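You operate a simulated robot arm through the tools that you are given. There is no shell and no other tool.

Carry out the task below with a simulated two-armed robot. There is one attempt and no reset: what you move stays moved.

## Task
Hold the grey bin with a handle on the top of the goods out table steady with one hand, lift the white cable plug out of it with the other and set it down on the top of the goods out table. Set down upright: white cable plug.

Only the result counts: the job must be done as asked and must still hold three seconds after the hand-in. Knocking over, shifting, dropping, spilling or breaking anything else fails it.

## Robot
Two 7-joint arms with two-finger parallel grippers on one trunk, on a base that moves. Base frame: it is fixed to the floor where the robot stands at the start and does not move with it; the origin is under the middle of the robot, x ahead of it, y to its left, z up; the surface under the hand at the start is at about z = 740. Readings come in mm, rad, newtons and seconds.
The left shoulder is at the start at [52, 101, 1060], the right one opposite. With the tool pointing down near the work surface each hand reaches from about 220 to 520 mm from the robot's upright axis, wherever it stands, measured 20 degrees to its own side. Places, roughly: top of the GOODS OUT table [600, 0, 700]. Payload 2.4 kg a hand.
Tool frame (each hand has its own): the origin (TCP) lies between the finger pads and is the grasp point; the fingertips stand 24 mm ahead of it; z points along the fingers, y is the line along which they close. The gripper opens to 68 mm. The fingers are 17 mm wide and 10 mm thick; the gripper's body (40 by 70 mm) begins 41 mm behind the TCP.
Orientation is that of the tool frame in the base frame, as a unit quaternion [x, y, z, w]. With the fingers straight down and closing along the base's y, the tool's x points along the base's -x, its y along +y and its z along -z.

## Interface
- The arms move only by the tool arm_command. It takes "left_rows", "right_rows" or both (then of equal length, played together; a hand with none holds still); each is a list of rows, each a list of 7 numbers: the shift along the tool's x, y, z in units of 250 mm (1.0 is 250 mm), then the turn, a rotation vector about the tool's x, y, z in units of 180 degrees (1.0 is 180 degrees), then the finger opening in m, from 0 to 0.068. In form: [[tx, ty, tz, wx, wy, wz, grip], ...]. A call has 1 to 20 rows; each row is the pose to reach, as a shift and turn from the pose commanded when the call began, along the tool's axes at that moment. A call with a number of a shift or a turn outside -1 to 1 is refused whole. Each row takes 0.2 s and may step no farther than 50 mm and 0.15 rad from the row before; otherwise, or with a gripper value out of range, the whole call is refused. Where a pose cannot be reached the arm comes as near as it can. A force on the tool above 40 N (or 10 N above the force at the start of the call, whichever is more), or a blocked arm, ends the call early, and 0.2 s more pass. Each finger travels about 72 mm/s and halts on what it meets, pressing with about 24 N; the grip force reading is that of the motor and also rises with nothing between the fingers. The clock runs only during rows and for 0.2 s after the last one: add rows that repeat a pose to give the fingers time. The reply holds the time, the measured pose of the TCP, the force on the tool along the base axes, the opening and the grip force, in the units named above and with some noise, with the torque about the TCP (base axes, N m) and any sound that the robot's microphone picked up.
- Cameras (640 x 400 px; columns grow to the right, rows downward): "scene" is now at [141.2, 8.2, 1216.6]; the picture's right is [0.08, -1.00, 0.00], its down [-0.58, -0.05, -0.81] and it looks along [0.81, 0.07, -0.58] (base axes); focal length 216 px, centre (320, 200). "left" rides on the left gripper at [84, -11, -75] in its tool frame; the picture's right is [0.13, 0.99, 0.00], its down [-0.60, 0.08, -0.79] and it looks along [-0.79, 0.10, 0.61] (tool axes); focal length 251 px, centre (320, 200). "right" rides on the right gripper at [84, 11, -75] in its tool frame; the picture's right is [-0.13, 0.99, 0.00], its down [-0.60, -0.08, -0.79] and it looks along [-0.79, -0.10, 0.61] (tool axes); focal length 251 px, centre (320, 200). There is no depth. A picture from a camera that has moved, and an enlarged one, comes with that camera's place and axes in the base frame and with its lens.
- grab_frame(camera): a new picture of that camera. No time passes.
- raise_lower(by): moves the trunk up (or, below 0, down) by that many mm; the arms and the scene camera ride with it, the base frame stays. It gives what a move gives, with no picture.
- roll_base(legs): drives the robot by 1 to 6 legs, each [ahead, left, turn to the left] in mm, mm and rad, along the robot's own axes; the way and the turn of a leg run together, so that a leg with both is an arc; at most 1500 mm and 3.142 rad a leg. The arms and the cameras ride along, it lands a little off, and it stops where it bumps. It gives what a move gives.
- head_to(pan, tilt): turns the head with the scene camera to pan (to the left, within 1.501 rad either way) and tilt (down, from -0.506 to 1.204), counted from straight ahead of the robot (the tilt from the chest, where the trunk bows). It gives what a move gives.
- inspect(camera, box): a new picture of the part [left, top, right, bottom] of that camera's present view, enlarged. No time passes.
- hand_in(): hands the job in; it is judged then, once.

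Nothing tells you exact positions but the pictures and the camera data. Unless the task says otherwise, let go and move clear before handing in.

The tools are called after "Emit:" as name(argument=value, ...) on one line, values as JSON. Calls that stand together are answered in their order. arm_command: Moves the arms, as the interface text tells. Its arguments: {"type":"object","properties":{"left_rows":{"type":"array","items":{"type":"array","items":{"type":"number"}}},"right_rows":{"type":"array","items":{"type":"array","items":{"type":"number"}}}},"required":[]} The other tools are called the same way: raise_lower (by) moves the trunk up or down; roll_base (legs) drives the base; head_to (pan, tilt) turns the head that bears the scene camera; grab_frame (camera) takes a picture; inspect (camera, box) takes an enlarged picture of a part of a camera's view; hand_in () hands the job in.

At the start:

```text
time: 0.0
left_ee_pos: [357.7, 189.2, 1100.3]
left_tcp_rot: [-0.001, 1.0, 0.0, -0.001]
left_force: [-0.5, -0.4, -0.9]
left_wrist_torque: [-0.04, 0.02, 0.0]
left_opening: 68.4
left_finger_force: 0.0
right_ee_pos: [422.0, -162.7, 1018.7]
right_tcp_rot: [0.0, 1.0, -0.001, 0.0]
right_force: [-0.3, -0.2, -0.4]
right_wrist_torque: [0.01, 0.0, 0.1]
right_opening: 68.2
right_finger_force: 0.0
trunk travel left (down, up): [-275.0, 574.0]
robot x, y, heading: [2.0, -1.6, 0.001]
head pan, tilt (commanded): [0.084, 0.618]
```

scene: 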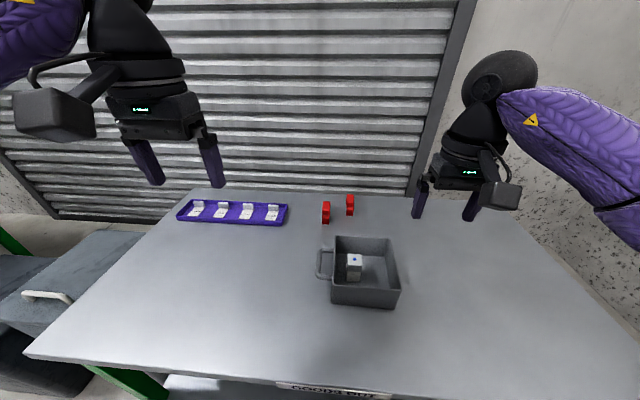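
right: 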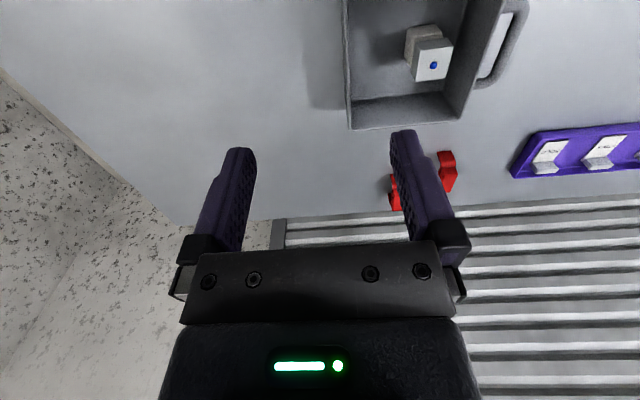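
left: 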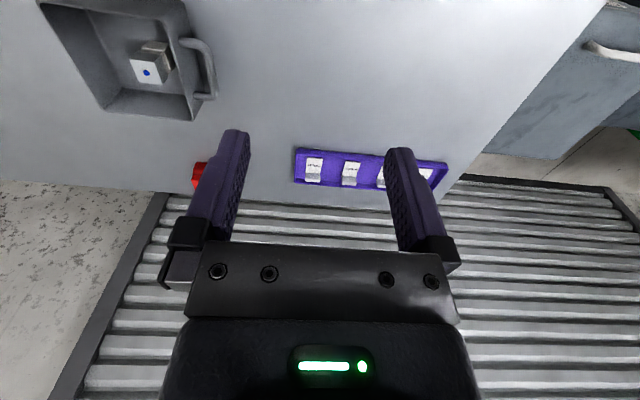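

I see a grey bin with a handle on its left side near the middle of the table and a white plug (blue dot on its face) inside. I'll look closer before moving.

Emit:
inspect(camera="scene", box=[290, 180, 430, 330])

Emit:
inspect(camera="right", box=[320, 0, 560, 150])

Emit:
inspect(camera="left", box=[30, 0, 270, 150])

```text
2.67 times, centred on (360, 255) of scene
camera zoom: at [141.2, 8.2, 1216.6], right [0.08, -1.0, 0.0], down [-0.58, -0.05, -0.81], along [0.81, 0.07, -0.58], focal length 576 px, centre (213, 53)
```

zoom: 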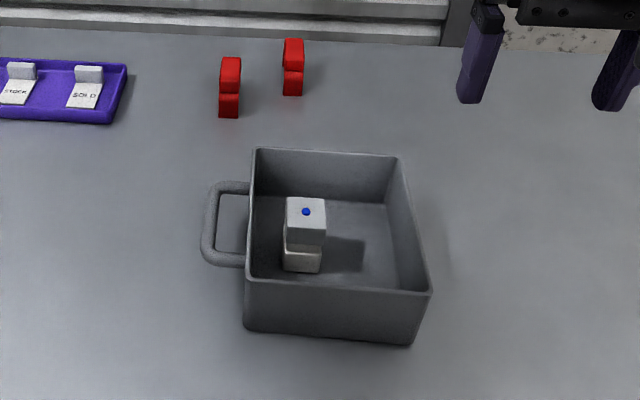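

```text
2.67 times, centred on (440, 75) of right
camera zoom: at [338.7, -151.3, 1092.5], right [0.13, 0.99, 0.0], down [0.6, -0.08, 0.79], along [0.79, -0.1, -0.61], focal length 670 px, centre (0, 533)
```

zoom: 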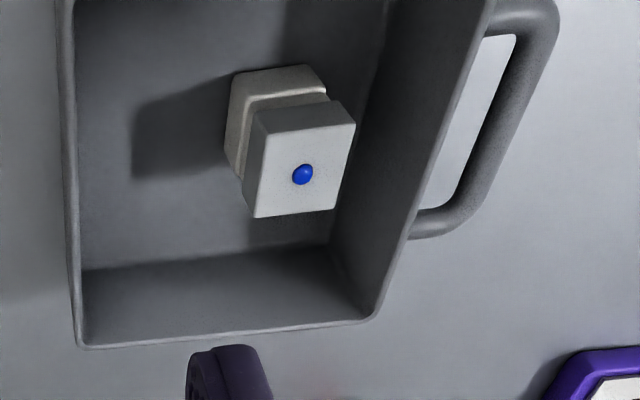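

```text
2.67 times, centred on (150, 75) of left
camera zoom: at [271.7, 178.7, 1175.3], right [-0.13, 0.99, 0.0], down [0.6, 0.08, 0.79], along [0.79, 0.1, -0.61], focal length 670 px, centre (773, 533)
```

zoom: 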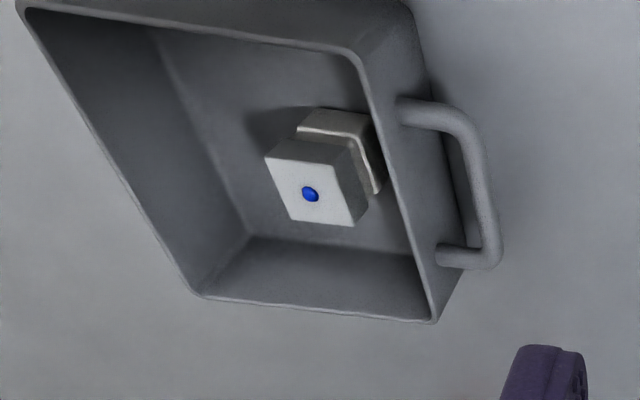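

The bin is about x 406–549, y −136…+3, rim near z≈815, with the handle on its left at z≈793. The plug's dotted top is near [480, −45, 811]. I'll zoom in further on the plug and handle.

Emit:
inspect(camera="scene", box=[340, 245, 380, 285])

Emit:
inspect(camera="right", box=[390, 10, 470, 90])

Emit:
inspect(camera="left", box=[120, 20, 230, 110])

Emit:
inspect(camera="scene", box=[305, 185, 365, 235])

```text
10.00 times, centred on (360, 265) of scene
camera zoom: at [141.2, 8.2, 1216.6], right [0.08, -1.0, 0.0], down [-0.58, -0.05, -0.81], along [0.81, 0.07, -0.58], focal length 2160 px, centre (-80, -450)
```

zoom: 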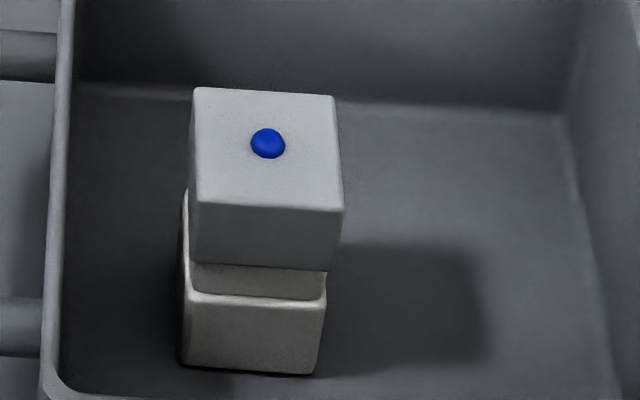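

```text
5.00 times, centred on (430, 50) of right
camera zoom: at [338.7, -151.3, 1092.5], right [0.13, 0.99, 0.0], down [0.6, -0.08, 0.79], along [0.79, -0.1, -0.61], focal length 1257 px, centre (-230, 950)
```

zoom: 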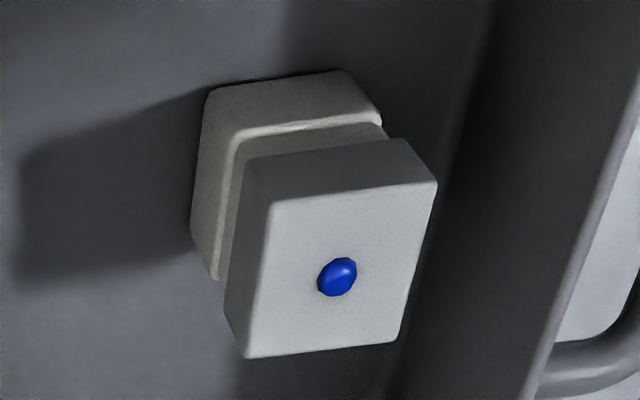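

```text
4.44 times, centred on (175, 65) of left
camera zoom: at [271.7, 178.7, 1175.3], right [-0.13, 0.99, 0.0], down [0.6, 0.08, 0.79], along [0.79, 0.1, -0.61], focal length 1118 px, centre (964, 800)
```

zoom: 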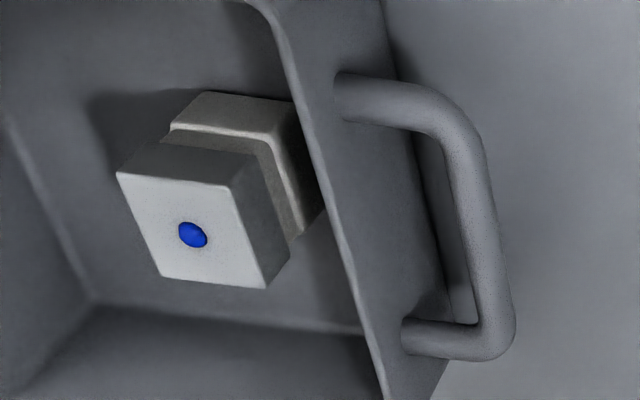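

```text
8.00 times, centred on (335, 210) of scene
camera zoom: at [141.2, 8.2, 1216.6], right [0.08, -1.0, 0.0], down [-0.58, -0.05, -0.81], along [0.81, 0.07, -0.58], focal length 1728 px, centre (200, 120)
```

zoom: 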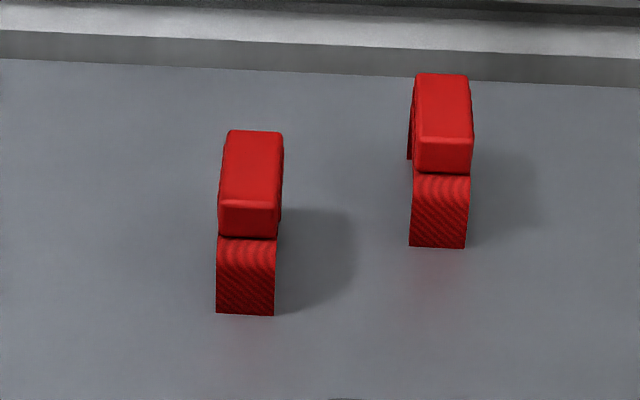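

The plug is about 33 mm square: top block z≈789–811, a neck, then the lower block, standing upright with the dot on top. I'll hold the handle with the left hand tilted about 40° so the hands don't clash, and grip the plug with the right hand. First I'm bringing the left hand to a stand-off from the handle.

Emit:
arm_command(left_rows=[[-0.0537, -0.0363, 0.1039, 0.0278, 0, 0, 0.068], [-0.1073, -0.0726, 0.2077, 0.0556, 0, 0, 0.06], [-0.161, -0.1089, 0.3116, 0.0833, 0, 0, 0.05], [-0.2146, -0.1452, 0.4154, 0.1111, 0, 0, 0.04], [-0.2683, -0.1815, 0.5193, 0.1389, 0, 0, 0.034], [-0.3219, -0.2178, 0.6231, 0.1667, 0, 0, 0.034], [-0.3756, -0.2541, 0.727, 0.1944, 0, 0, 0.034], [-0.4292, -0.2904, 0.8308, 0.2222, 0, 0, 0.034], [-0.4292, -0.2904, 0.8308, 0.2222, 0, 0, 0.034]])

```text
time: 2.0
left_ee_pos: [466.5, 117.0, 893.9]
left_tcp_rot: [0.0, 0.939, -0.343, 0.0]
left_force: [-0.9, 0.3, 0.4]
left_wrist_torque: [0.01, -0.02, 0.0]
left_opening: 33.8
left_finger_force: 0.0
right_ee_pos: [421.9, -161.8, 1017.4]
right_tcp_rot: [0.0, 1.0, 0.0, 0.001]
right_force: [-0.6, 0.3, -0.5]
right_wrist_torque: [0.0, -0.01, 0.03]
right_opening: 68.0
right_finger_force: 0.0
trunk travel left (down, up): [-275.0, 574.0]
robot x, y, heading: [-0.7, 0.4, 0.001]
head pan, tilt (commanded): [0.084, 0.618]
```

The left hand reached its stand-off, tilted as intended. Next I look at the handle from the left and scene cameras.

Emit:
grab_frame(camera="left")

Emit:
grab_frame(camera="scene")

```text
taken
camera left: at [380.1, 156.3, 958.1], right [-0.13, 0.76, -0.64], down [0.6, 0.57, 0.56], along [0.79, -0.31, -0.53], focal length 251 px, centre (320, 200)
```

left: 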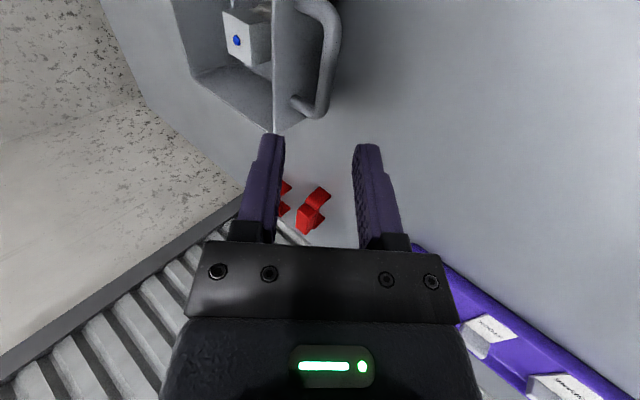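

```text
taken
camera scene: at [141.3, 8.2, 1216.6], right [0.08, -1.0, 0.0], down [-0.58, -0.05, -0.81], along [0.81, 0.07, -0.58], focal length 216 px, centre (320, 200)
```

scene: 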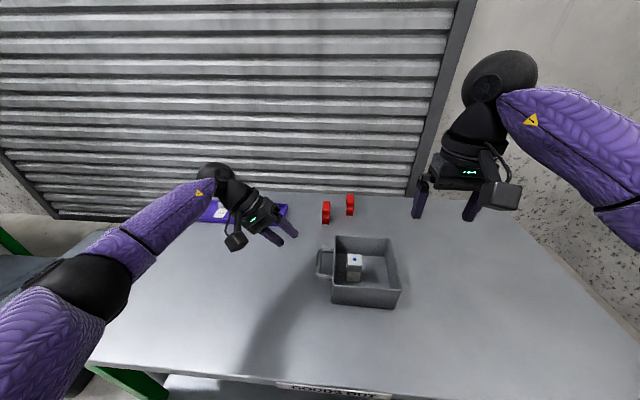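

The left camera now sees the handle from the side. I'll enlarge it to triangulate the bar.

Emit:
inspect(camera="left", box=[210, 0, 370, 140])

Emit:
inspect(camera="scene", box=[305, 235, 365, 295])

Emit:
inspect(camera="right", box=[440, 0, 560, 120])

```text
2.86 times, centred on (290, 70) of left
camera zoom: at [380.1, 156.3, 958.1], right [-0.13, 0.76, -0.64], down [0.6, 0.57, 0.56], along [0.79, -0.31, -0.53], focal length 718 px, centre (406, 571)
```

zoom: 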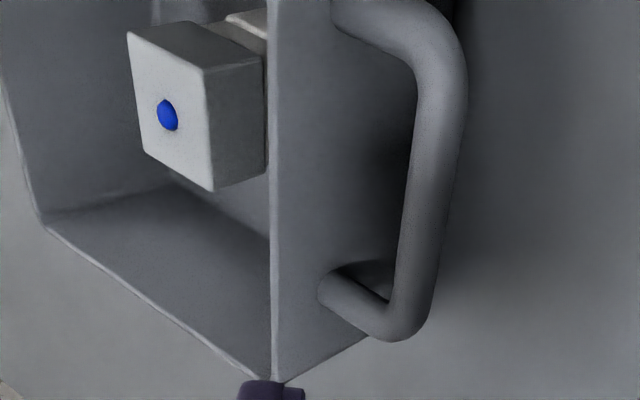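

```text
6.67 times, centred on (335, 265) of scene
camera zoom: at [141.3, 8.2, 1216.6], right [0.08, -1.0, 0.0], down [-0.58, -0.05, -0.81], along [0.81, 0.07, -0.58], focal length 1440 px, centre (220, -233)
```

zoom: 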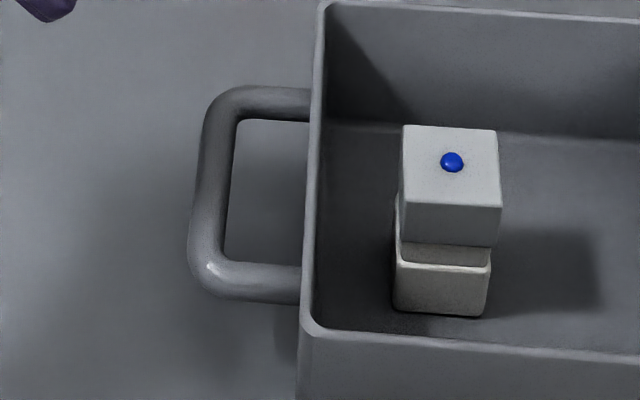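

```text
3.33 times, centred on (500, 60) of right
camera zoom: at [338.8, -151.4, 1092.5], right [0.13, 0.99, 0.0], down [0.6, -0.08, 0.79], along [0.79, -0.1, -0.61], focal length 838 px, centre (-280, 667)
```

zoom: 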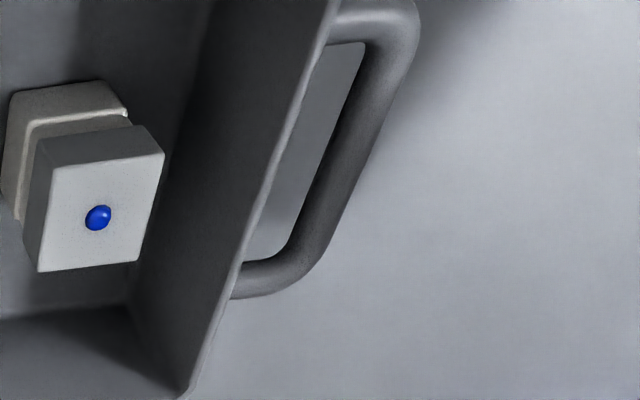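

The bar centreline is at about y≈39, z≈791.5, 12.6 mm thick, with its straight part at x≈450–504. I'll advance along the approach line to about 50 mm short and check alignment.

Emit:
arm_command(left_rows=[[-0.0056, 0.008, 0.085, 0, 0, 0, 0.03], [-0.0112, 0.016, 0.17, 0, 0, 0, 0.027], [-0.0168, 0.0236, 0.256, 0, 0, 0, 0.027], [-0.0168, 0.0236, 0.256, 0, 0, 0, 0.027]])

Emit:
grab_frame(camera="left")

Emit:
inspect(camera="scene", box=[260, 200, 400, 310])

Emit:
inspect(camera="right", box=[400, 0, 600, 140])

```text
time: 3.0
left_ee_pos: [467.7, 80.0, 839.7]
left_tcp_rot: [-0.001, 0.94, -0.341, 0.0]
left_force: [0.4, 0.2, -0.1]
left_wrist_torque: [0.01, -0.01, 0.01]
left_opening: 27.0
left_finger_force: 0.1
right_ee_pos: [421.4, -163.2, 1017.9]
right_tcp_rot: [0.0, 1.0, 0.001, -0.001]
right_force: [0.0, -0.1, -0.2]
right_wrist_torque: [0.02, 0.01, -0.03]
right_opening: 68.0
right_finger_force: 0.1
trunk travel left (down, up): [-275.0, 574.0]
robot x, y, heading: [-1.2, 0.8, 0.001]
head pan, tilt (commanded): [0.084, 0.618]
```

```text
taken
camera left: at [382.6, 120.0, 904.1], right [-0.13, 0.76, -0.64], down [0.6, 0.57, 0.56], along [0.79, -0.31, -0.53], focal length 251 px, centre (320, 200)
```

left: 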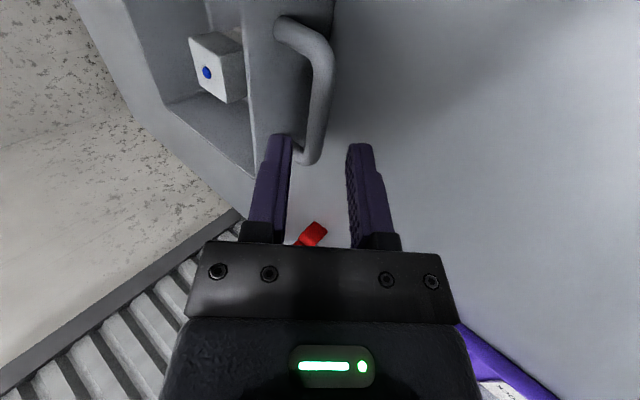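

```text
3.64 times, centred on (330, 255) of scene
camera zoom: at [141.3, 8.2, 1216.6], right [0.08, -1.0, 0.0], down [-0.58, -0.05, -0.81], along [0.81, 0.07, -0.58], focal length 786 px, centre (284, 0)
```

zoom: 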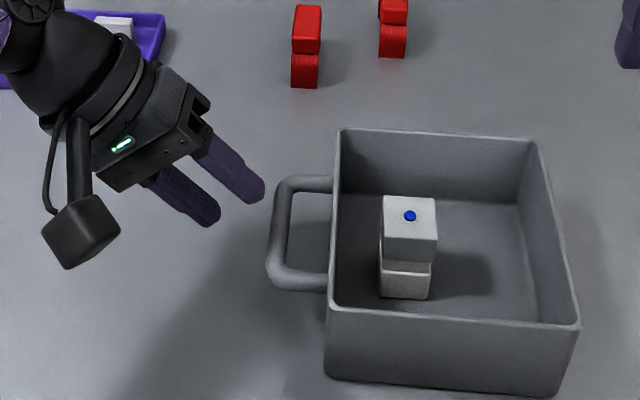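

```text
2.86 times, centred on (500, 70) of right
camera zoom: at [338.8, -151.4, 1092.5], right [0.13, 0.99, 0.0], down [0.6, -0.08, 0.79], along [0.79, -0.1, -0.61], focal length 718 px, centre (-194, 571)
```

zoom: 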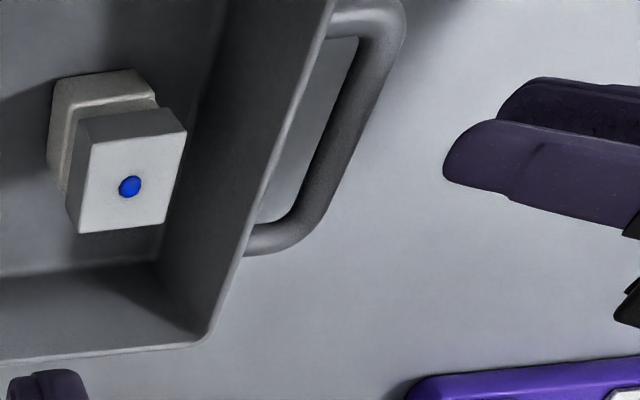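

Left TCP is at about (467, 80, 840) on the approach line. I'll refine the bar estimate from this closer view.

Emit:
inspect(camera="left", box=[240, 10, 360, 180])

```text
2.35 times, centred on (300, 95) of left
camera zoom: at [382.6, 120.0, 904.1], right [-0.13, 0.76, -0.64], down [0.6, 0.57, 0.56], along [0.79, -0.31, -0.53], focal length 592 px, centre (367, 447)
```

zoom: 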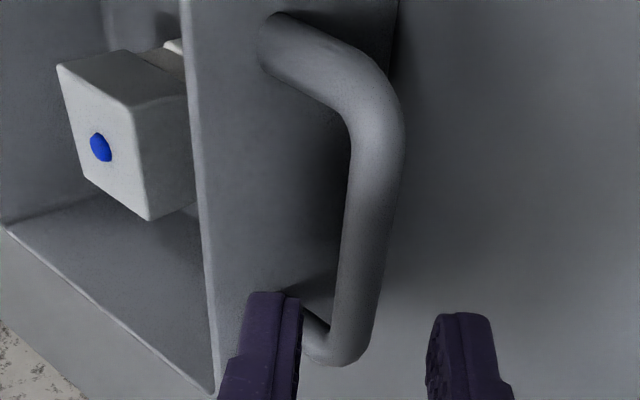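

The refined bar centre is about (y 39.1, z 790.3), nicely on the tool axis. I'll move in the last 50 mm with the fingers open and check before closing.

Emit:
arm_command(left_rows=[[-0.0028, 0.0005, 0.05, 0, 0, 0, 0.027], [-0.0056, 0.001, 0.1, 0, 0, 0, 0.027], [-0.0084, 0.0015, 0.15, 0, 0, 0, 0.027], [-0.0112, 0.002, 0.2, 0, 0, 0, 0.027], [-0.0112, 0.002, 0.2, 0, 0, 0, 0.027]])

Emit:
inspect(camera="left", box=[220, 60, 420, 260])

Emit:
inspect(camera="scene", box=[260, 200, 400, 310])

Emit:
inspect(camera="right", box=[400, 0, 600, 140])

```text
time: 4.2
left_ee_pos: [473.5, 45.4, 803.4]
left_tcp_rot: [0.0, 0.94, -0.342, 0.0]
left_force: [-0.7, -0.8, 0.5]
left_wrist_torque: [0.01, 0.01, 0.02]
left_opening: 26.8
left_finger_force: 0.1
right_ee_pos: [421.9, -162.6, 1017.5]
right_tcp_rot: [0.0, 1.0, 0.0, 0.0]
right_force: [0.7, 0.3, -0.1]
right_wrist_torque: [-0.01, 0.0, -0.01]
right_opening: 68.0
right_finger_force: 0.1
trunk travel left (down, up): [-275.0, 574.0]
robot x, y, heading: [-0.0, 0.3, -0.001]
head pan, tilt (commanded): [0.084, 0.618]
```

```text
2.00 times, centred on (320, 160) of left
camera zoom: at [386.7, 86.3, 867.4], right [-0.13, 0.76, -0.64], down [0.6, 0.57, 0.56], along [0.79, -0.31, -0.53], focal length 503 px, centre (320, 280)
```

zoom: 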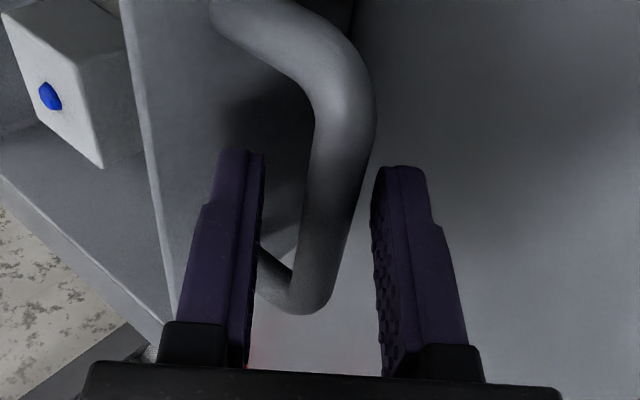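

```text
3.64 times, centred on (330, 255) of scene
camera zoom: at [141.3, 8.1, 1216.6], right [0.08, -1.0, 0.0], down [-0.58, -0.05, -0.81], along [0.81, 0.07, -0.58], focal length 786 px, centre (284, 0)
```

zoom: 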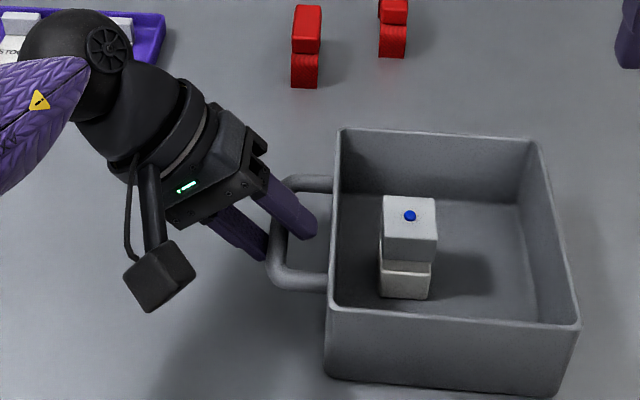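

```text
2.86 times, centred on (500, 70) of right
camera zoom: at [338.8, -151.4, 1092.5], right [0.13, 0.99, 0.0], down [0.6, -0.08, 0.79], along [0.79, -0.1, -0.61], focal length 718 px, centre (-194, 571)
```

zoom: 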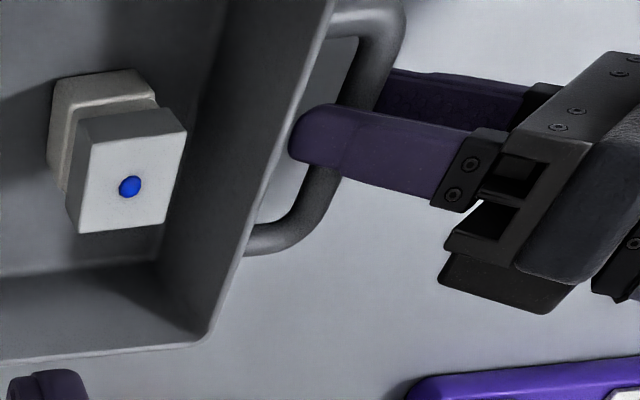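

The fingers straddle the bar, with the bar about 3 mm toward the outer finger. I'll shift 2.8 mm to centre it, then close gradually.

Emit:
arm_command(left_rows=[[0, 0.0112, 0, 0, 0, 0, 0.027], [0, 0.0112, 0, 0, 0, 0, 0.02], [0, 0.0112, 0, 0, 0, 0, 0.016], [0, 0.0112, 0, 0, 0, 0, 0.014], [0, 0.0112, 0, 0, 0, 0, 0.012], [0, 0.0112, 0, 0, 0, 0, 0.008], [0, 0.0112, 0, 0, 0, 0, 0.004]])

Emit:
inspect(camera="left", box=[220, 60, 420, 260])

Emit:
inspect(camera="scene", box=[260, 200, 400, 310])

```text
time: 5.8
left_ee_pos: [473.0, 48.6, 800.9]
left_tcp_rot: [-0.001, 0.94, -0.342, 0.0]
left_force: [0.9, -1.2, 2.4]
left_wrist_torque: [-0.07, 0.09, 0.06]
left_opening: 12.1
left_finger_force: 24.2
right_ee_pos: [422.0, -161.8, 1018.3]
right_tcp_rot: [0.0, 1.0, 0.0, 0.001]
right_force: [-0.9, -0.6, -0.5]
right_wrist_torque: [0.01, -0.02, 0.04]
right_opening: 67.9
right_finger_force: 0.1
trunk travel left (down, up): [-275.0, 574.0]
robot x, y, heading: [2.7, -1.0, -0.001]
head pan, tilt (commanded): [0.084, 0.618]
```

```text
2.00 times, centred on (320, 160) of left
camera zoom: at [386.4, 89.1, 865.1], right [-0.13, 0.76, -0.64], down [0.6, 0.57, 0.56], along [0.79, -0.31, -0.53], focal length 503 px, centre (320, 280)
```

zoom: 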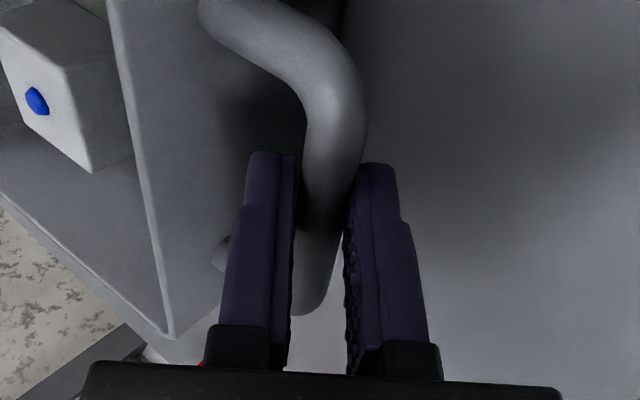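

```text
3.64 times, centred on (330, 255) of scene
camera zoom: at [141.1, 8.0, 1216.7], right [0.08, -1.0, 0.0], down [-0.58, -0.05, -0.81], along [0.81, 0.07, -0.58], focal length 786 px, centre (284, 0)
```

zoom: 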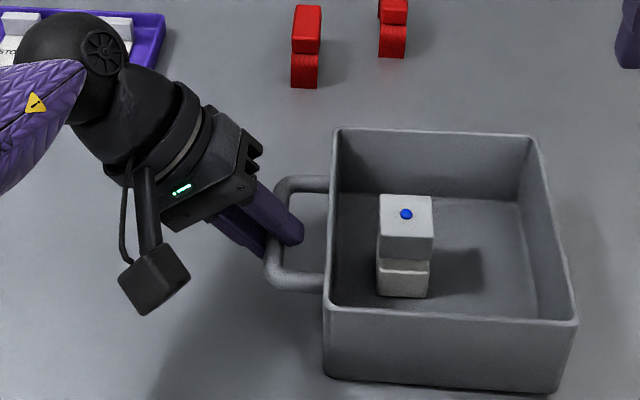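

The handle is held (12.1 mm opening, 24 N); the bin moved only 2–3 mm. Now I turn the right hand 90° in place so its fingers close along x, where there is more room, and its camera faces away from the left hand.

Emit:
arm_command(right_rows=[[0, 0, 0, 0, 0, -0.0417, 0.068], [0, 0, 0, 0, 0, -0.0833, 0.068], [0, 0, 0, 0, 0, -0.125, 0.068], [0, 0, 0, 0, 0, -0.1667, 0.068], [0, 0, 0, 0, 0, -0.2083, 0.068], [0, 0, 0, 0, 0, -0.25, 0.068], [0, 0, 0, 0, 0, -0.2917, 0.068], [0, 0, 0, 0, 0, -0.3333, 0.068], [0, 0, 0, 0, 0, -0.375, 0.068], [0, 0, 0, 0, 0, -0.4167, 0.068], [0, 0, 0, 0, 0, -0.4583, 0.064], [0, 0, 0, 0, 0, -0.5, 0.06], [0, 0, 0, 0, 0, -0.5, 0.06]])

Emit:
grab_frame(camera="scene")

Emit:
grab_frame(camera="right")

```text
time: 8.6
left_ee_pos: [472.9, 49.2, 801.3]
left_tcp_rot: [0.0, 0.94, -0.342, 0.001]
left_force: [0.2, 0.1, 4.4]
left_wrist_torque: [-0.01, 0.1, 0.07]
left_opening: 12.0
left_finger_force: 23.9
right_ee_pos: [264.3, -76.3, 1003.8]
right_tcp_rot: [0.707, -0.707, 0.0, 0.0]
right_force: [0.3, -0.5, 0.3]
right_wrist_torque: [0.04, -0.01, -0.02]
right_opening: 59.7
right_finger_force: 0.1
right hand out of reach, approached as far as the arm can: row 5, 6, 7, 8, 9, 10, 11, 12, 13
trunk travel left (down, up): [-275.0, 574.0]
robot x, y, heading: [-1.0, -1.8, 0.0]
head pan, tilt (commanded): [0.084, 0.618]
```

```text
taken
camera scene: at [141.0, 8.1, 1216.7], right [0.08, -1.0, 0.0], down [-0.58, -0.05, -0.81], along [0.81, 0.07, -0.58], focal length 216 px, centre (320, 200)
```

scene: 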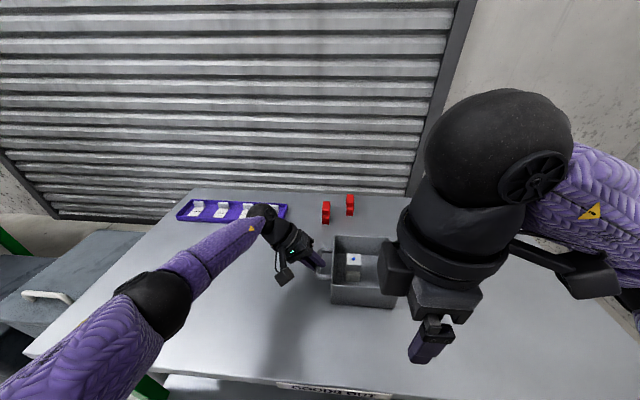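

```text
taken
camera right: at [254.1, -160.3, 1078.8], right [-0.99, 0.13, 0.0], down [0.08, 0.6, 0.79], along [0.1, 0.79, -0.61], focal length 251 px, centre (320, 200)
```

right: 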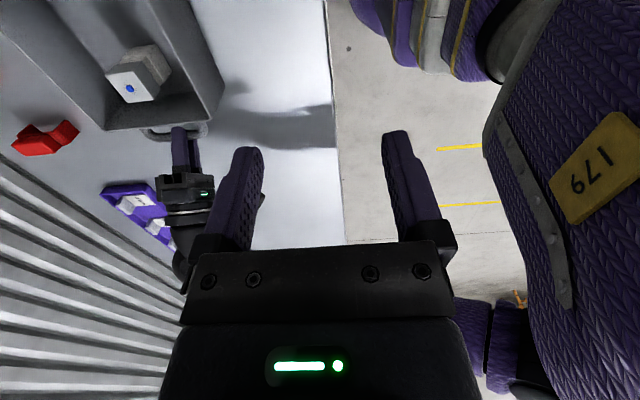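

With the 90° turn the right hand can't reach out that far, so I'll turn it back and close along y instead. There is about 27 mm between plug and wall, enough for a finger with the opening limited to about 52 mm.

Emit:
arm_command(right_rows=[[0, 0, 0, 0, 0, 0.0417, 0.06], [0, 0, 0, 0, 0, 0.0833, 0.06], [0, 0, 0, 0, 0, 0.125, 0.06], [0, 0, 0, 0, 0, 0.1667, 0.06], [0, 0, 0, 0, 0, 0.2083, 0.06], [0, 0, 0, 0, 0, 0.25, 0.06], [0, 0, 0, 0, 0, 0.2917, 0.06], [0, 0, 0, 0, 0, 0.3333, 0.06], [0, 0, 0, 0, 0, 0.375, 0.06], [0, 0, 0, 0, 0, 0.4167, 0.055], [0, 0, 0, 0, 0, 0.4583, 0.053], [0, 0, 0, 0, 0, 0.5, 0.052], [0, 0, 0, 0, 0, 0.5, 0.052]])

Emit:
grab_frame(camera="scene")

```text
time: 11.4
left_ee_pos: [472.5, 49.2, 800.3]
left_tcp_rot: [-0.002, 0.94, -0.342, 0.0]
left_force: [0.8, -0.4, 4.4]
left_wrist_torque: [-0.03, 0.07, 0.05]
left_opening: 12.0
left_finger_force: 24.5
right_ee_pos: [272.4, -73.2, 1004.9]
right_tcp_rot: [0.001, 1.0, 0.001, 0.0]
right_force: [-0.2, 0.4, 0.5]
right_wrist_torque: [0.01, 0.02, -0.01]
right_opening: 51.8
right_finger_force: 0.1
trunk travel left (down, up): [-275.0, 574.0]
robot x, y, heading: [2.2, 1.5, -0.004]
head pan, tilt (commanded): [0.084, 0.618]
```

```text
taken
camera scene: at [141.0, 8.1, 1216.7], right [0.08, -1.0, 0.0], down [-0.58, -0.05, -0.81], along [0.81, 0.07, -0.58], focal length 216 px, centre (320, 200)
```

scene: 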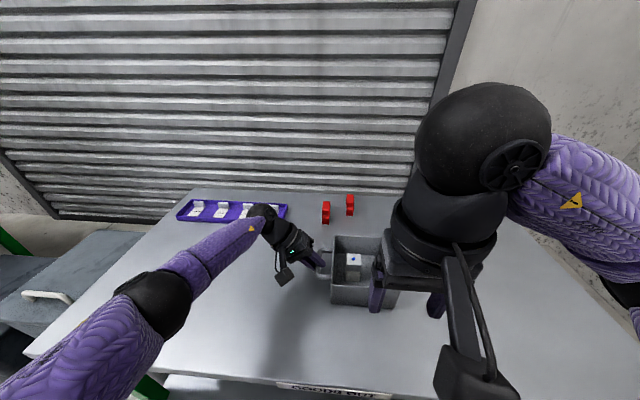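

The right hand is back to straight down at (272, −73, 1005). Now I bring it above the plug at z≈900.

Emit:
arm_command(right_rows=[[-0.1175, 0.0181, 0.06, 0, 0, 0, 0.052], [-0.235, 0.0362, 0.12, 0, 0, 0, 0.052], [-0.3525, 0.0543, 0.18, 0, 0, 0, 0.052], [-0.47, 0.0724, 0.24, 0, 0, 0, 0.052], [-0.5875, 0.0905, 0.3, 0, 0, 0, 0.052], [-0.705, 0.1086, 0.36, 0, 0, 0, 0.052], [-0.8225, 0.1267, 0.42, 0, 0, 0, 0.052], [-0.8225, 0.1267, 0.42, 0, 0, 0, 0.052]])

Emit:
grab_frame(camera="scene")

Emit:
grab_frame(camera="right")

Emit:
grab_frame(camera="left")

```text
time: 13.2
left_ee_pos: [471.6, 49.9, 802.0]
left_tcp_rot: [-0.001, 0.939, -0.343, 0.0]
left_force: [-0.5, 0.5, 4.5]
left_wrist_torque: [-0.05, 0.13, -0.01]
left_opening: 12.5
left_finger_force: 24.3
right_ee_pos: [479.9, -42.9, 897.6]
right_tcp_rot: [-0.001, 1.0, -0.001, 0.0]
right_force: [0.6, 0.2, -0.2]
right_wrist_torque: [0.01, 0.01, 0.0]
right_opening: 51.8
right_finger_force: 0.2
trunk travel left (down, up): [-275.0, 574.0]
robot x, y, heading: [0.1, 0.3, 0.001]
head pan, tilt (commanded): [0.084, 0.618]
```

```text
taken
camera scene: at [141.0, 8.2, 1216.7], right [0.08, -1.0, 0.0], down [-0.58, -0.05, -0.82], along [0.81, 0.07, -0.58], focal length 216 px, centre (320, 200)
```

scene: 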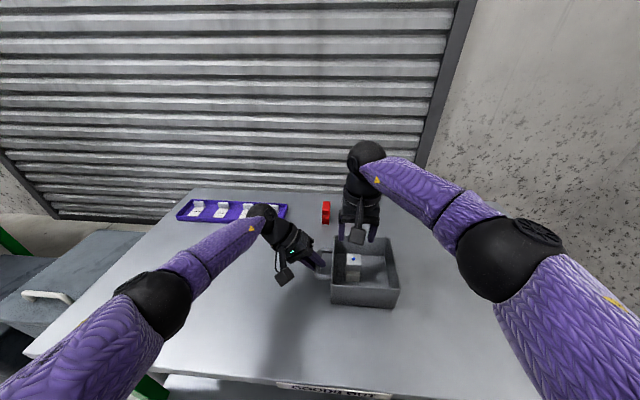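

```text
taken
camera right: at [396.7, -31.2, 972.5], right [0.13, 0.99, 0.0], down [0.6, -0.08, 0.79], along [0.79, -0.1, -0.61], focal length 251 px, centre (320, 200)
```

right: 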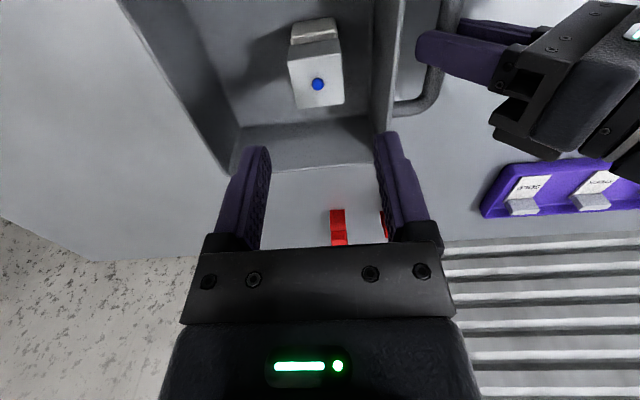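

```text
taken
camera left: at [386.3, 89.3, 865.1], right [-0.13, 0.76, -0.64], down [0.6, 0.57, 0.56], along [0.79, -0.31, -0.53], focal length 251 px, centre (320, 200)
```

left: 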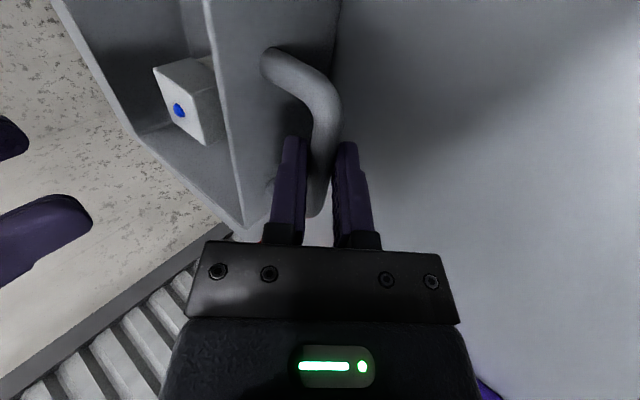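

The right hand is over the bin with TCP at about (480.7, −42.2, 897.5), clear of the left hand. I'll refine the plug's position from the wrist camera and scene.

Emit:
inspect(camera="right", box=[220, 0, 440, 140])

Emit:
inspect(camera="scene", box=[320, 225, 410, 315])

Emit:
inspect(camera="left", box=[110, 20, 250, 160])

```text
2.86 times, centred on (330, 70) of right
camera zoom: at [396.7, -31.2, 972.5], right [0.13, 0.99, 0.0], down [0.6, -0.08, 0.79], along [0.79, -0.1, -0.61], focal length 718 px, centre (291, 571)
```

zoom: 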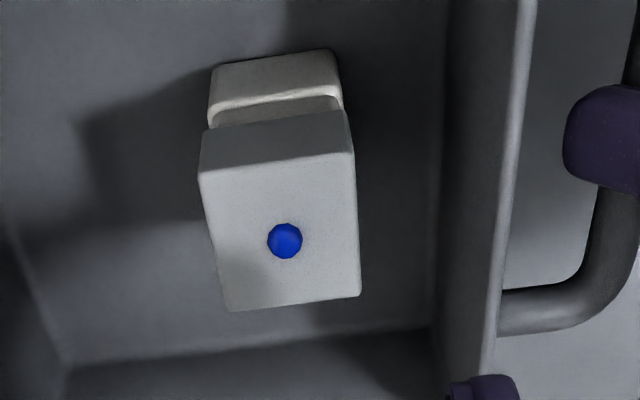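

```text
4.44 times, centred on (365, 270) of scene
camera zoom: at [141.0, 8.2, 1216.7], right [0.08, -1.0, 0.0], down [-0.58, -0.05, -0.82], along [0.81, 0.07, -0.58], focal length 960 px, centre (120, -111)
```

zoom: 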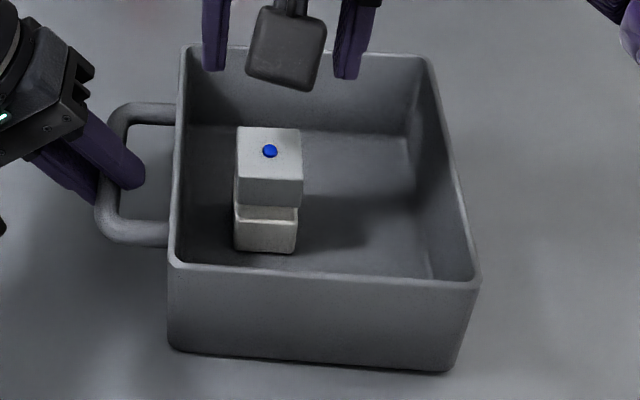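

```text
2.86 times, centred on (180, 90) of left
camera zoom: at [386.3, 89.3, 865.1], right [-0.13, 0.76, -0.64], down [0.6, 0.57, 0.56], along [0.79, -0.31, -0.53], focal length 718 px, centre (720, 514)
```

zoom: 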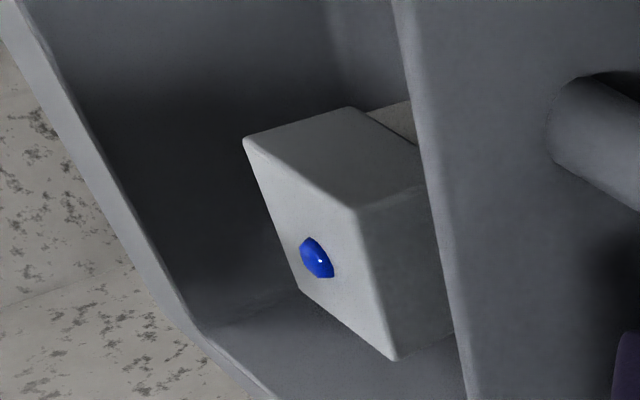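

The plug centre is at about (479, −42.7) with its top at z≈811, aligned with the hand, and finger clearance to the wall is about 8 mm. I'll descend halfway and recheck.

Emit:
arm_command(right_rows=[[0.004, -0.0016, 0.05, 0, 0, 0, 0.052], [0.006, -0.0024, 0.1, 0, 0, 0, 0.052], [0.006, -0.0024, 0.15, 0, 0, 0, 0.052], [0.006, -0.0024, 0.2, 0, 0, 0, 0.052], [0.006, -0.0024, 0.2, 0, 0, 0, 0.052]])

Emit:
grab_frame(camera="right")

Emit:
inspect(camera="scene", box=[300, 200, 420, 315])

Emit:
grab_frame(camera="left")

```text
time: 14.4
left_ee_pos: [472.2, 49.1, 800.0]
left_tcp_rot: [-0.001, 0.94, -0.342, 0.0]
left_force: [0.6, -0.8, 5.0]
left_wrist_torque: [-0.07, 0.05, 0.07]
left_opening: 12.1
left_finger_force: 24.1
right_ee_pos: [478.6, -42.9, 848.6]
right_tcp_rot: [0.0, 1.0, 0.0, -0.001]
right_force: [-0.2, 0.4, -0.3]
right_wrist_torque: [0.0, -0.01, -0.01]
right_opening: 52.0
right_finger_force: 0.0
trunk travel left (down, up): [-275.0, 574.0]
robot x, y, heading: [1.8, -4.1, -0.005]
head pan, tilt (commanded): [0.084, 0.618]
```

```text
taken
camera right: at [395.4, -30.9, 923.4], right [0.13, 0.99, 0.0], down [0.6, -0.08, 0.79], along [0.79, -0.1, -0.61], focal length 251 px, centre (320, 200)
```

right: 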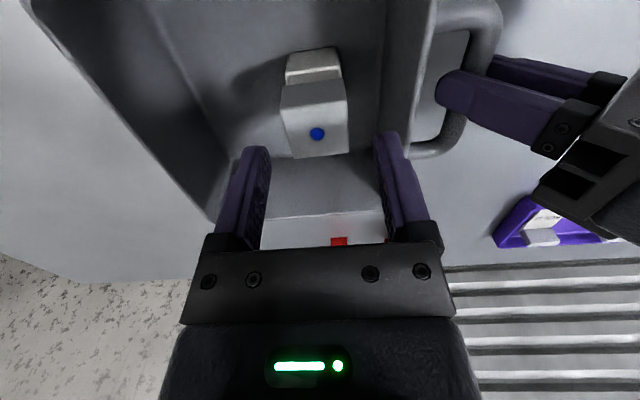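

```text
3.48 times, centred on (360, 258) of scene
camera zoom: at [141.0, 8.2, 1216.7], right [0.08, -1.0, 0.0], down [-0.58, -0.05, -0.81], along [0.81, 0.07, -0.58], focal length 751 px, centre (181, 0)
```

zoom: 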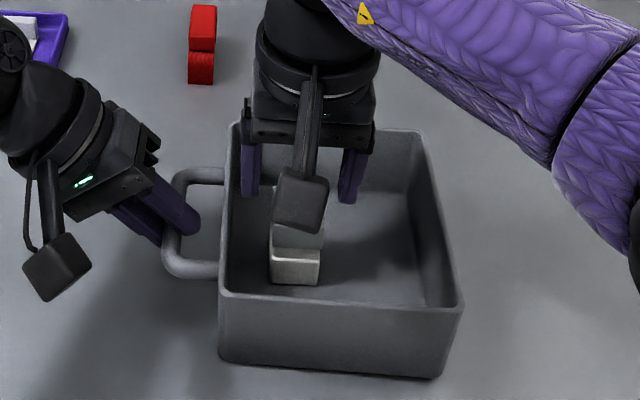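

```text
taken
camera left: at [386.3, 89.3, 865.1], right [-0.13, 0.76, -0.64], down [0.6, 0.57, 0.56], along [0.79, -0.31, -0.53], focal length 251 px, centre (320, 200)
```

left: 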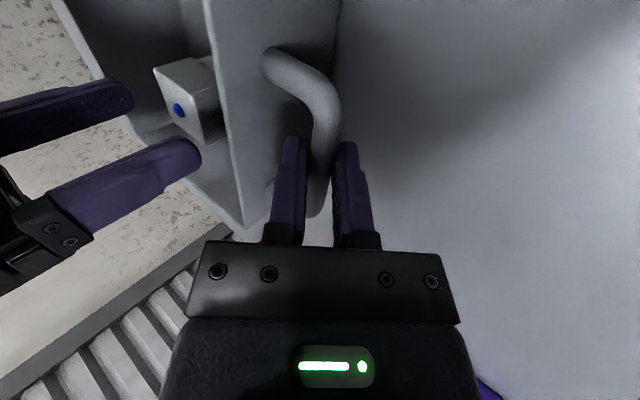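

The alignment holds (dot at about y −43, TCP y −42). I'll descend the rest of the way to z≈800 with a 1 mm correction and check before closing.

Emit:
arm_command(right_rows=[[-0.001, -0.004, 0.04, 0, 0, 0, 0.052], [-0.001, -0.004, 0.08, 0, 0, 0, 0.052], [-0.001, -0.004, 0.12, 0, 0, 0, 0.052], [-0.001, -0.004, 0.16, 0, 0, 0, 0.052], [-0.001, -0.004, 0.194, 0, 0, 0, 0.052], [-0.001, -0.004, 0.194, 0, 0, 0, 0.052]])

Emit:
grab_frame(camera="right")

Emit:
grab_frame(camera="left")

Emit:
inspect(camera="scene", box=[300, 200, 420, 315])

```text
time: 15.8
left_ee_pos: [472.3, 50.7, 800.0]
left_tcp_rot: [-0.001, 0.94, -0.342, 0.0]
left_force: [0.7, 0.5, 5.4]
left_wrist_torque: [-0.08, 0.04, 0.06]
left_opening: 12.2
left_finger_force: 23.7
right_ee_pos: [477.3, -44.2, 800.3]
right_tcp_rot: [0.0, 1.0, 0.001, 0.0]
right_force: [0.1, 1.1, 0.3]
right_wrist_torque: [0.0, 0.01, 0.02]
right_opening: 51.9
right_finger_force: 0.1
trunk travel left (down, up): [-275.0, 574.0]
robot x, y, heading: [-0.4, -4.4, 0.001]
head pan, tilt (commanded): [0.084, 0.618]
```

```text
taken
camera right: at [395.1, -32.9, 875.8], right [0.13, 0.99, 0.0], down [0.6, -0.08, 0.79], along [0.79, -0.1, -0.61], focal length 251 px, centre (320, 200)
```

right: 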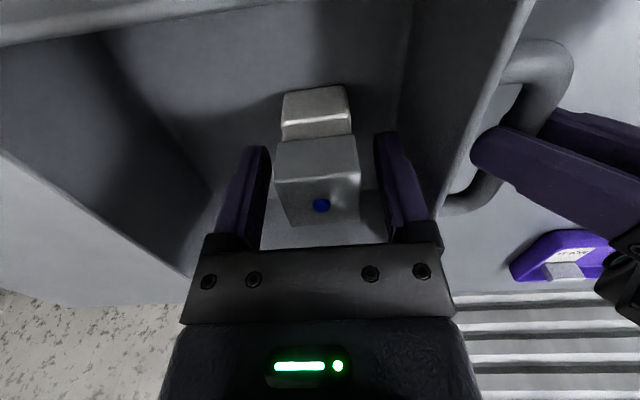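

```text
taken
camera left: at [386.3, 89.3, 865.1], right [-0.13, 0.76, -0.64], down [0.6, 0.57, 0.56], along [0.79, -0.31, -0.53], focal length 251 px, centre (320, 200)
```

left: 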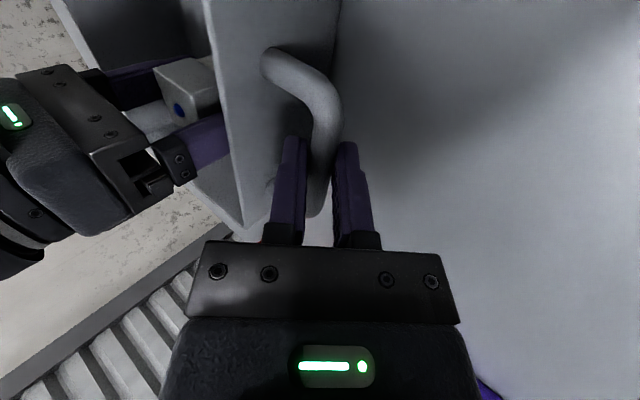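

```text
3.48 times, centred on (360, 258) of scene
camera zoom: at [141.0, 8.2, 1216.7], right [0.08, -1.0, 0.0], down [-0.58, -0.05, -0.81], along [0.81, 0.07, -0.58], focal length 751 px, centre (181, 0)
```

zoom: 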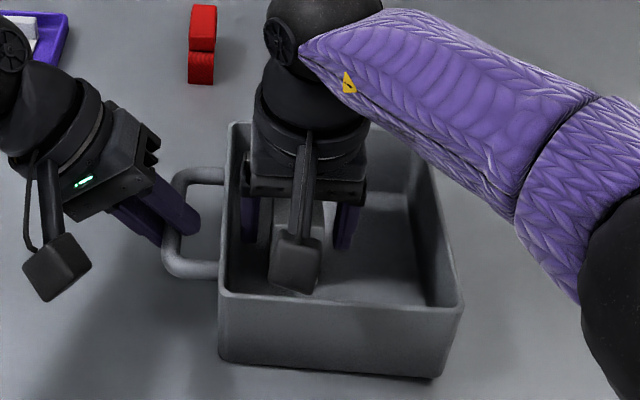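

The fingers straddle the plug's top block evenly, with the TCP at (479, −44, 801). I'll close gradually.

Emit:
arm_command(right_rows=[[0, 0, 0, 0, 0, 0, 0.044], [0, 0, 0, 0, 0, 0, 0.039], [0, 0, 0, 0, 0, 0, 0.036], [0, 0, 0, 0, 0, 0, 0.034], [0, 0, 0, 0, 0, 0, 0.032], [0, 0, 0, 0, 0, 0, 0.028], [0, 0, 0, 0, 0, 0, 0.024], [0, 0, 0, 0, 0, 0, 0.024]])

Emit:
grab_frame(camera="right")

Emit:
inspect(camera="scene", box=[300, 200, 420, 315])

```text
time: 17.6
left_ee_pos: [471.9, 49.9, 800.5]
left_tcp_rot: [-0.001, 0.94, -0.342, -0.001]
left_force: [-0.8, -0.7, 4.8]
left_wrist_torque: [-0.09, 0.05, 0.05]
left_opening: 12.4
left_finger_force: 23.5
right_ee_pos: [477.7, -44.3, 802.0]
right_tcp_rot: [0.0, 1.0, 0.001, 0.001]
right_force: [-0.2, -0.3, 0.2]
right_wrist_torque: [0.0, 0.0, 0.02]
right_opening: 31.4
right_finger_force: 24.3
trunk travel left (down, up): [-275.0, 574.0]
robot x, y, heading: [2.0, 3.0, -0.002]
head pan, tilt (commanded): [0.084, 0.618]
```

```text
taken
camera right: at [395.1, -32.9, 876.0], right [0.13, 0.99, 0.0], down [0.6, -0.08, 0.79], along [0.79, -0.1, -0.61], focal length 251 px, centre (320, 200)
```

right: 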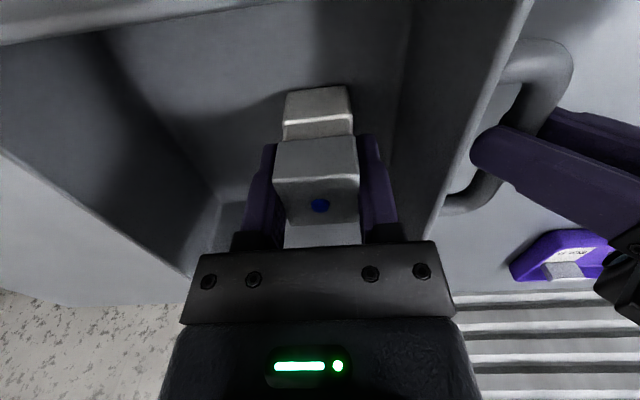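

```text
3.48 times, centred on (360, 258) of scene
camera zoom: at [141.0, 8.2, 1216.7], right [0.08, -1.0, 0.0], down [-0.58, -0.05, -0.81], along [0.81, 0.07, -0.58], focal length 751 px, centre (181, 0)
```

zoom: 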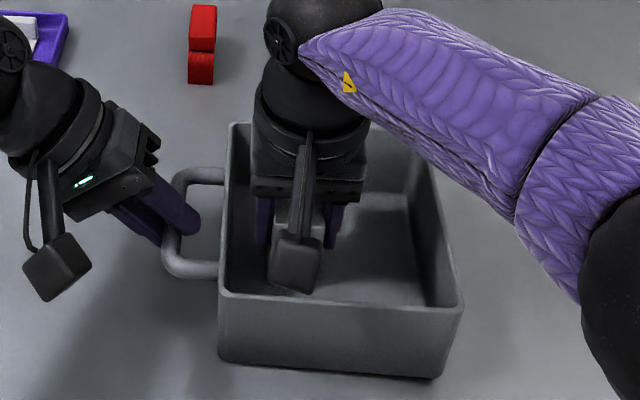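

The plug is gripped at 31.4 mm with 24 N. I'll lift it straight up 20 mm slowly while the left hand holds the bin.

Emit:
arm_command(right_rows=[[0, 0, -0.02, 0, 0, 0, 0.024], [0, 0, -0.04, 0, 0, 0, 0.024], [0, 0, -0.06, 0, 0, 0, 0.024], [0, 0, -0.08, 0, 0, 0, 0.024], [0, 0, -0.08, 0, 0, 0, 0.024]])

Emit:
grab_frame(camera="right")

Emit:
inspect(camera="scene", box=[300, 200, 420, 315])

```text
time: 18.8
left_ee_pos: [472.2, 48.7, 800.2]
left_tcp_rot: [-0.001, 0.94, -0.342, 0.001]
left_force: [-0.5, 0.5, 4.0]
left_wrist_torque: [-0.02, 0.07, 0.04]
left_opening: 12.3
left_finger_force: 23.8
right_ee_pos: [476.3, -44.1, 820.6]
right_tcp_rot: [0.0, 1.0, -0.001, 0.0]
right_force: [0.2, -0.6, -0.9]
right_wrist_torque: [0.04, 0.02, -0.01]
right_opening: 31.4
right_finger_force: 23.8
trunk travel left (down, up): [-275.0, 574.0]
robot x, y, heading: [1.0, -3.0, 0.0]
head pan, tilt (commanded): [0.084, 0.618]
```

```text
taken
camera right: at [394.2, -32.1, 896.1], right [0.13, 0.99, 0.0], down [0.6, -0.08, 0.79], along [0.79, -0.1, -0.61], focal length 251 px, centre (320, 200)
```

right: 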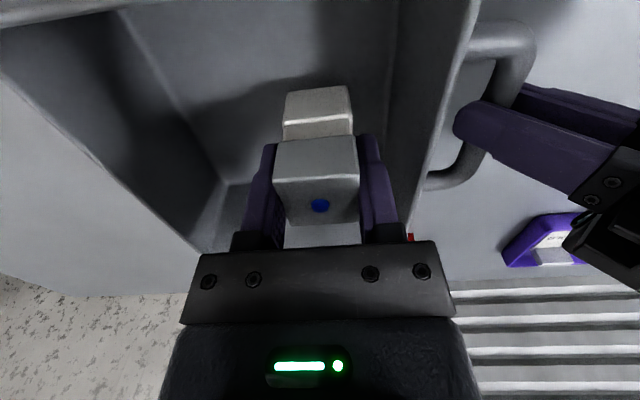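

```text
3.48 times, centred on (360, 258) of scene
camera zoom: at [141.0, 8.2, 1216.7], right [0.08, -1.0, 0.0], down [-0.58, -0.05, -0.81], along [0.81, 0.07, -0.58], focal length 751 px, centre (181, 0)
```

zoom: 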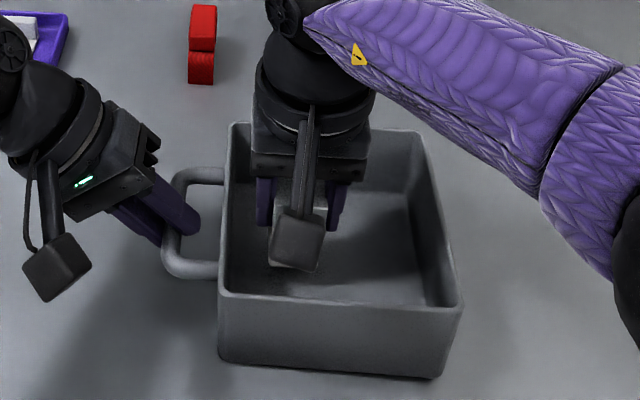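

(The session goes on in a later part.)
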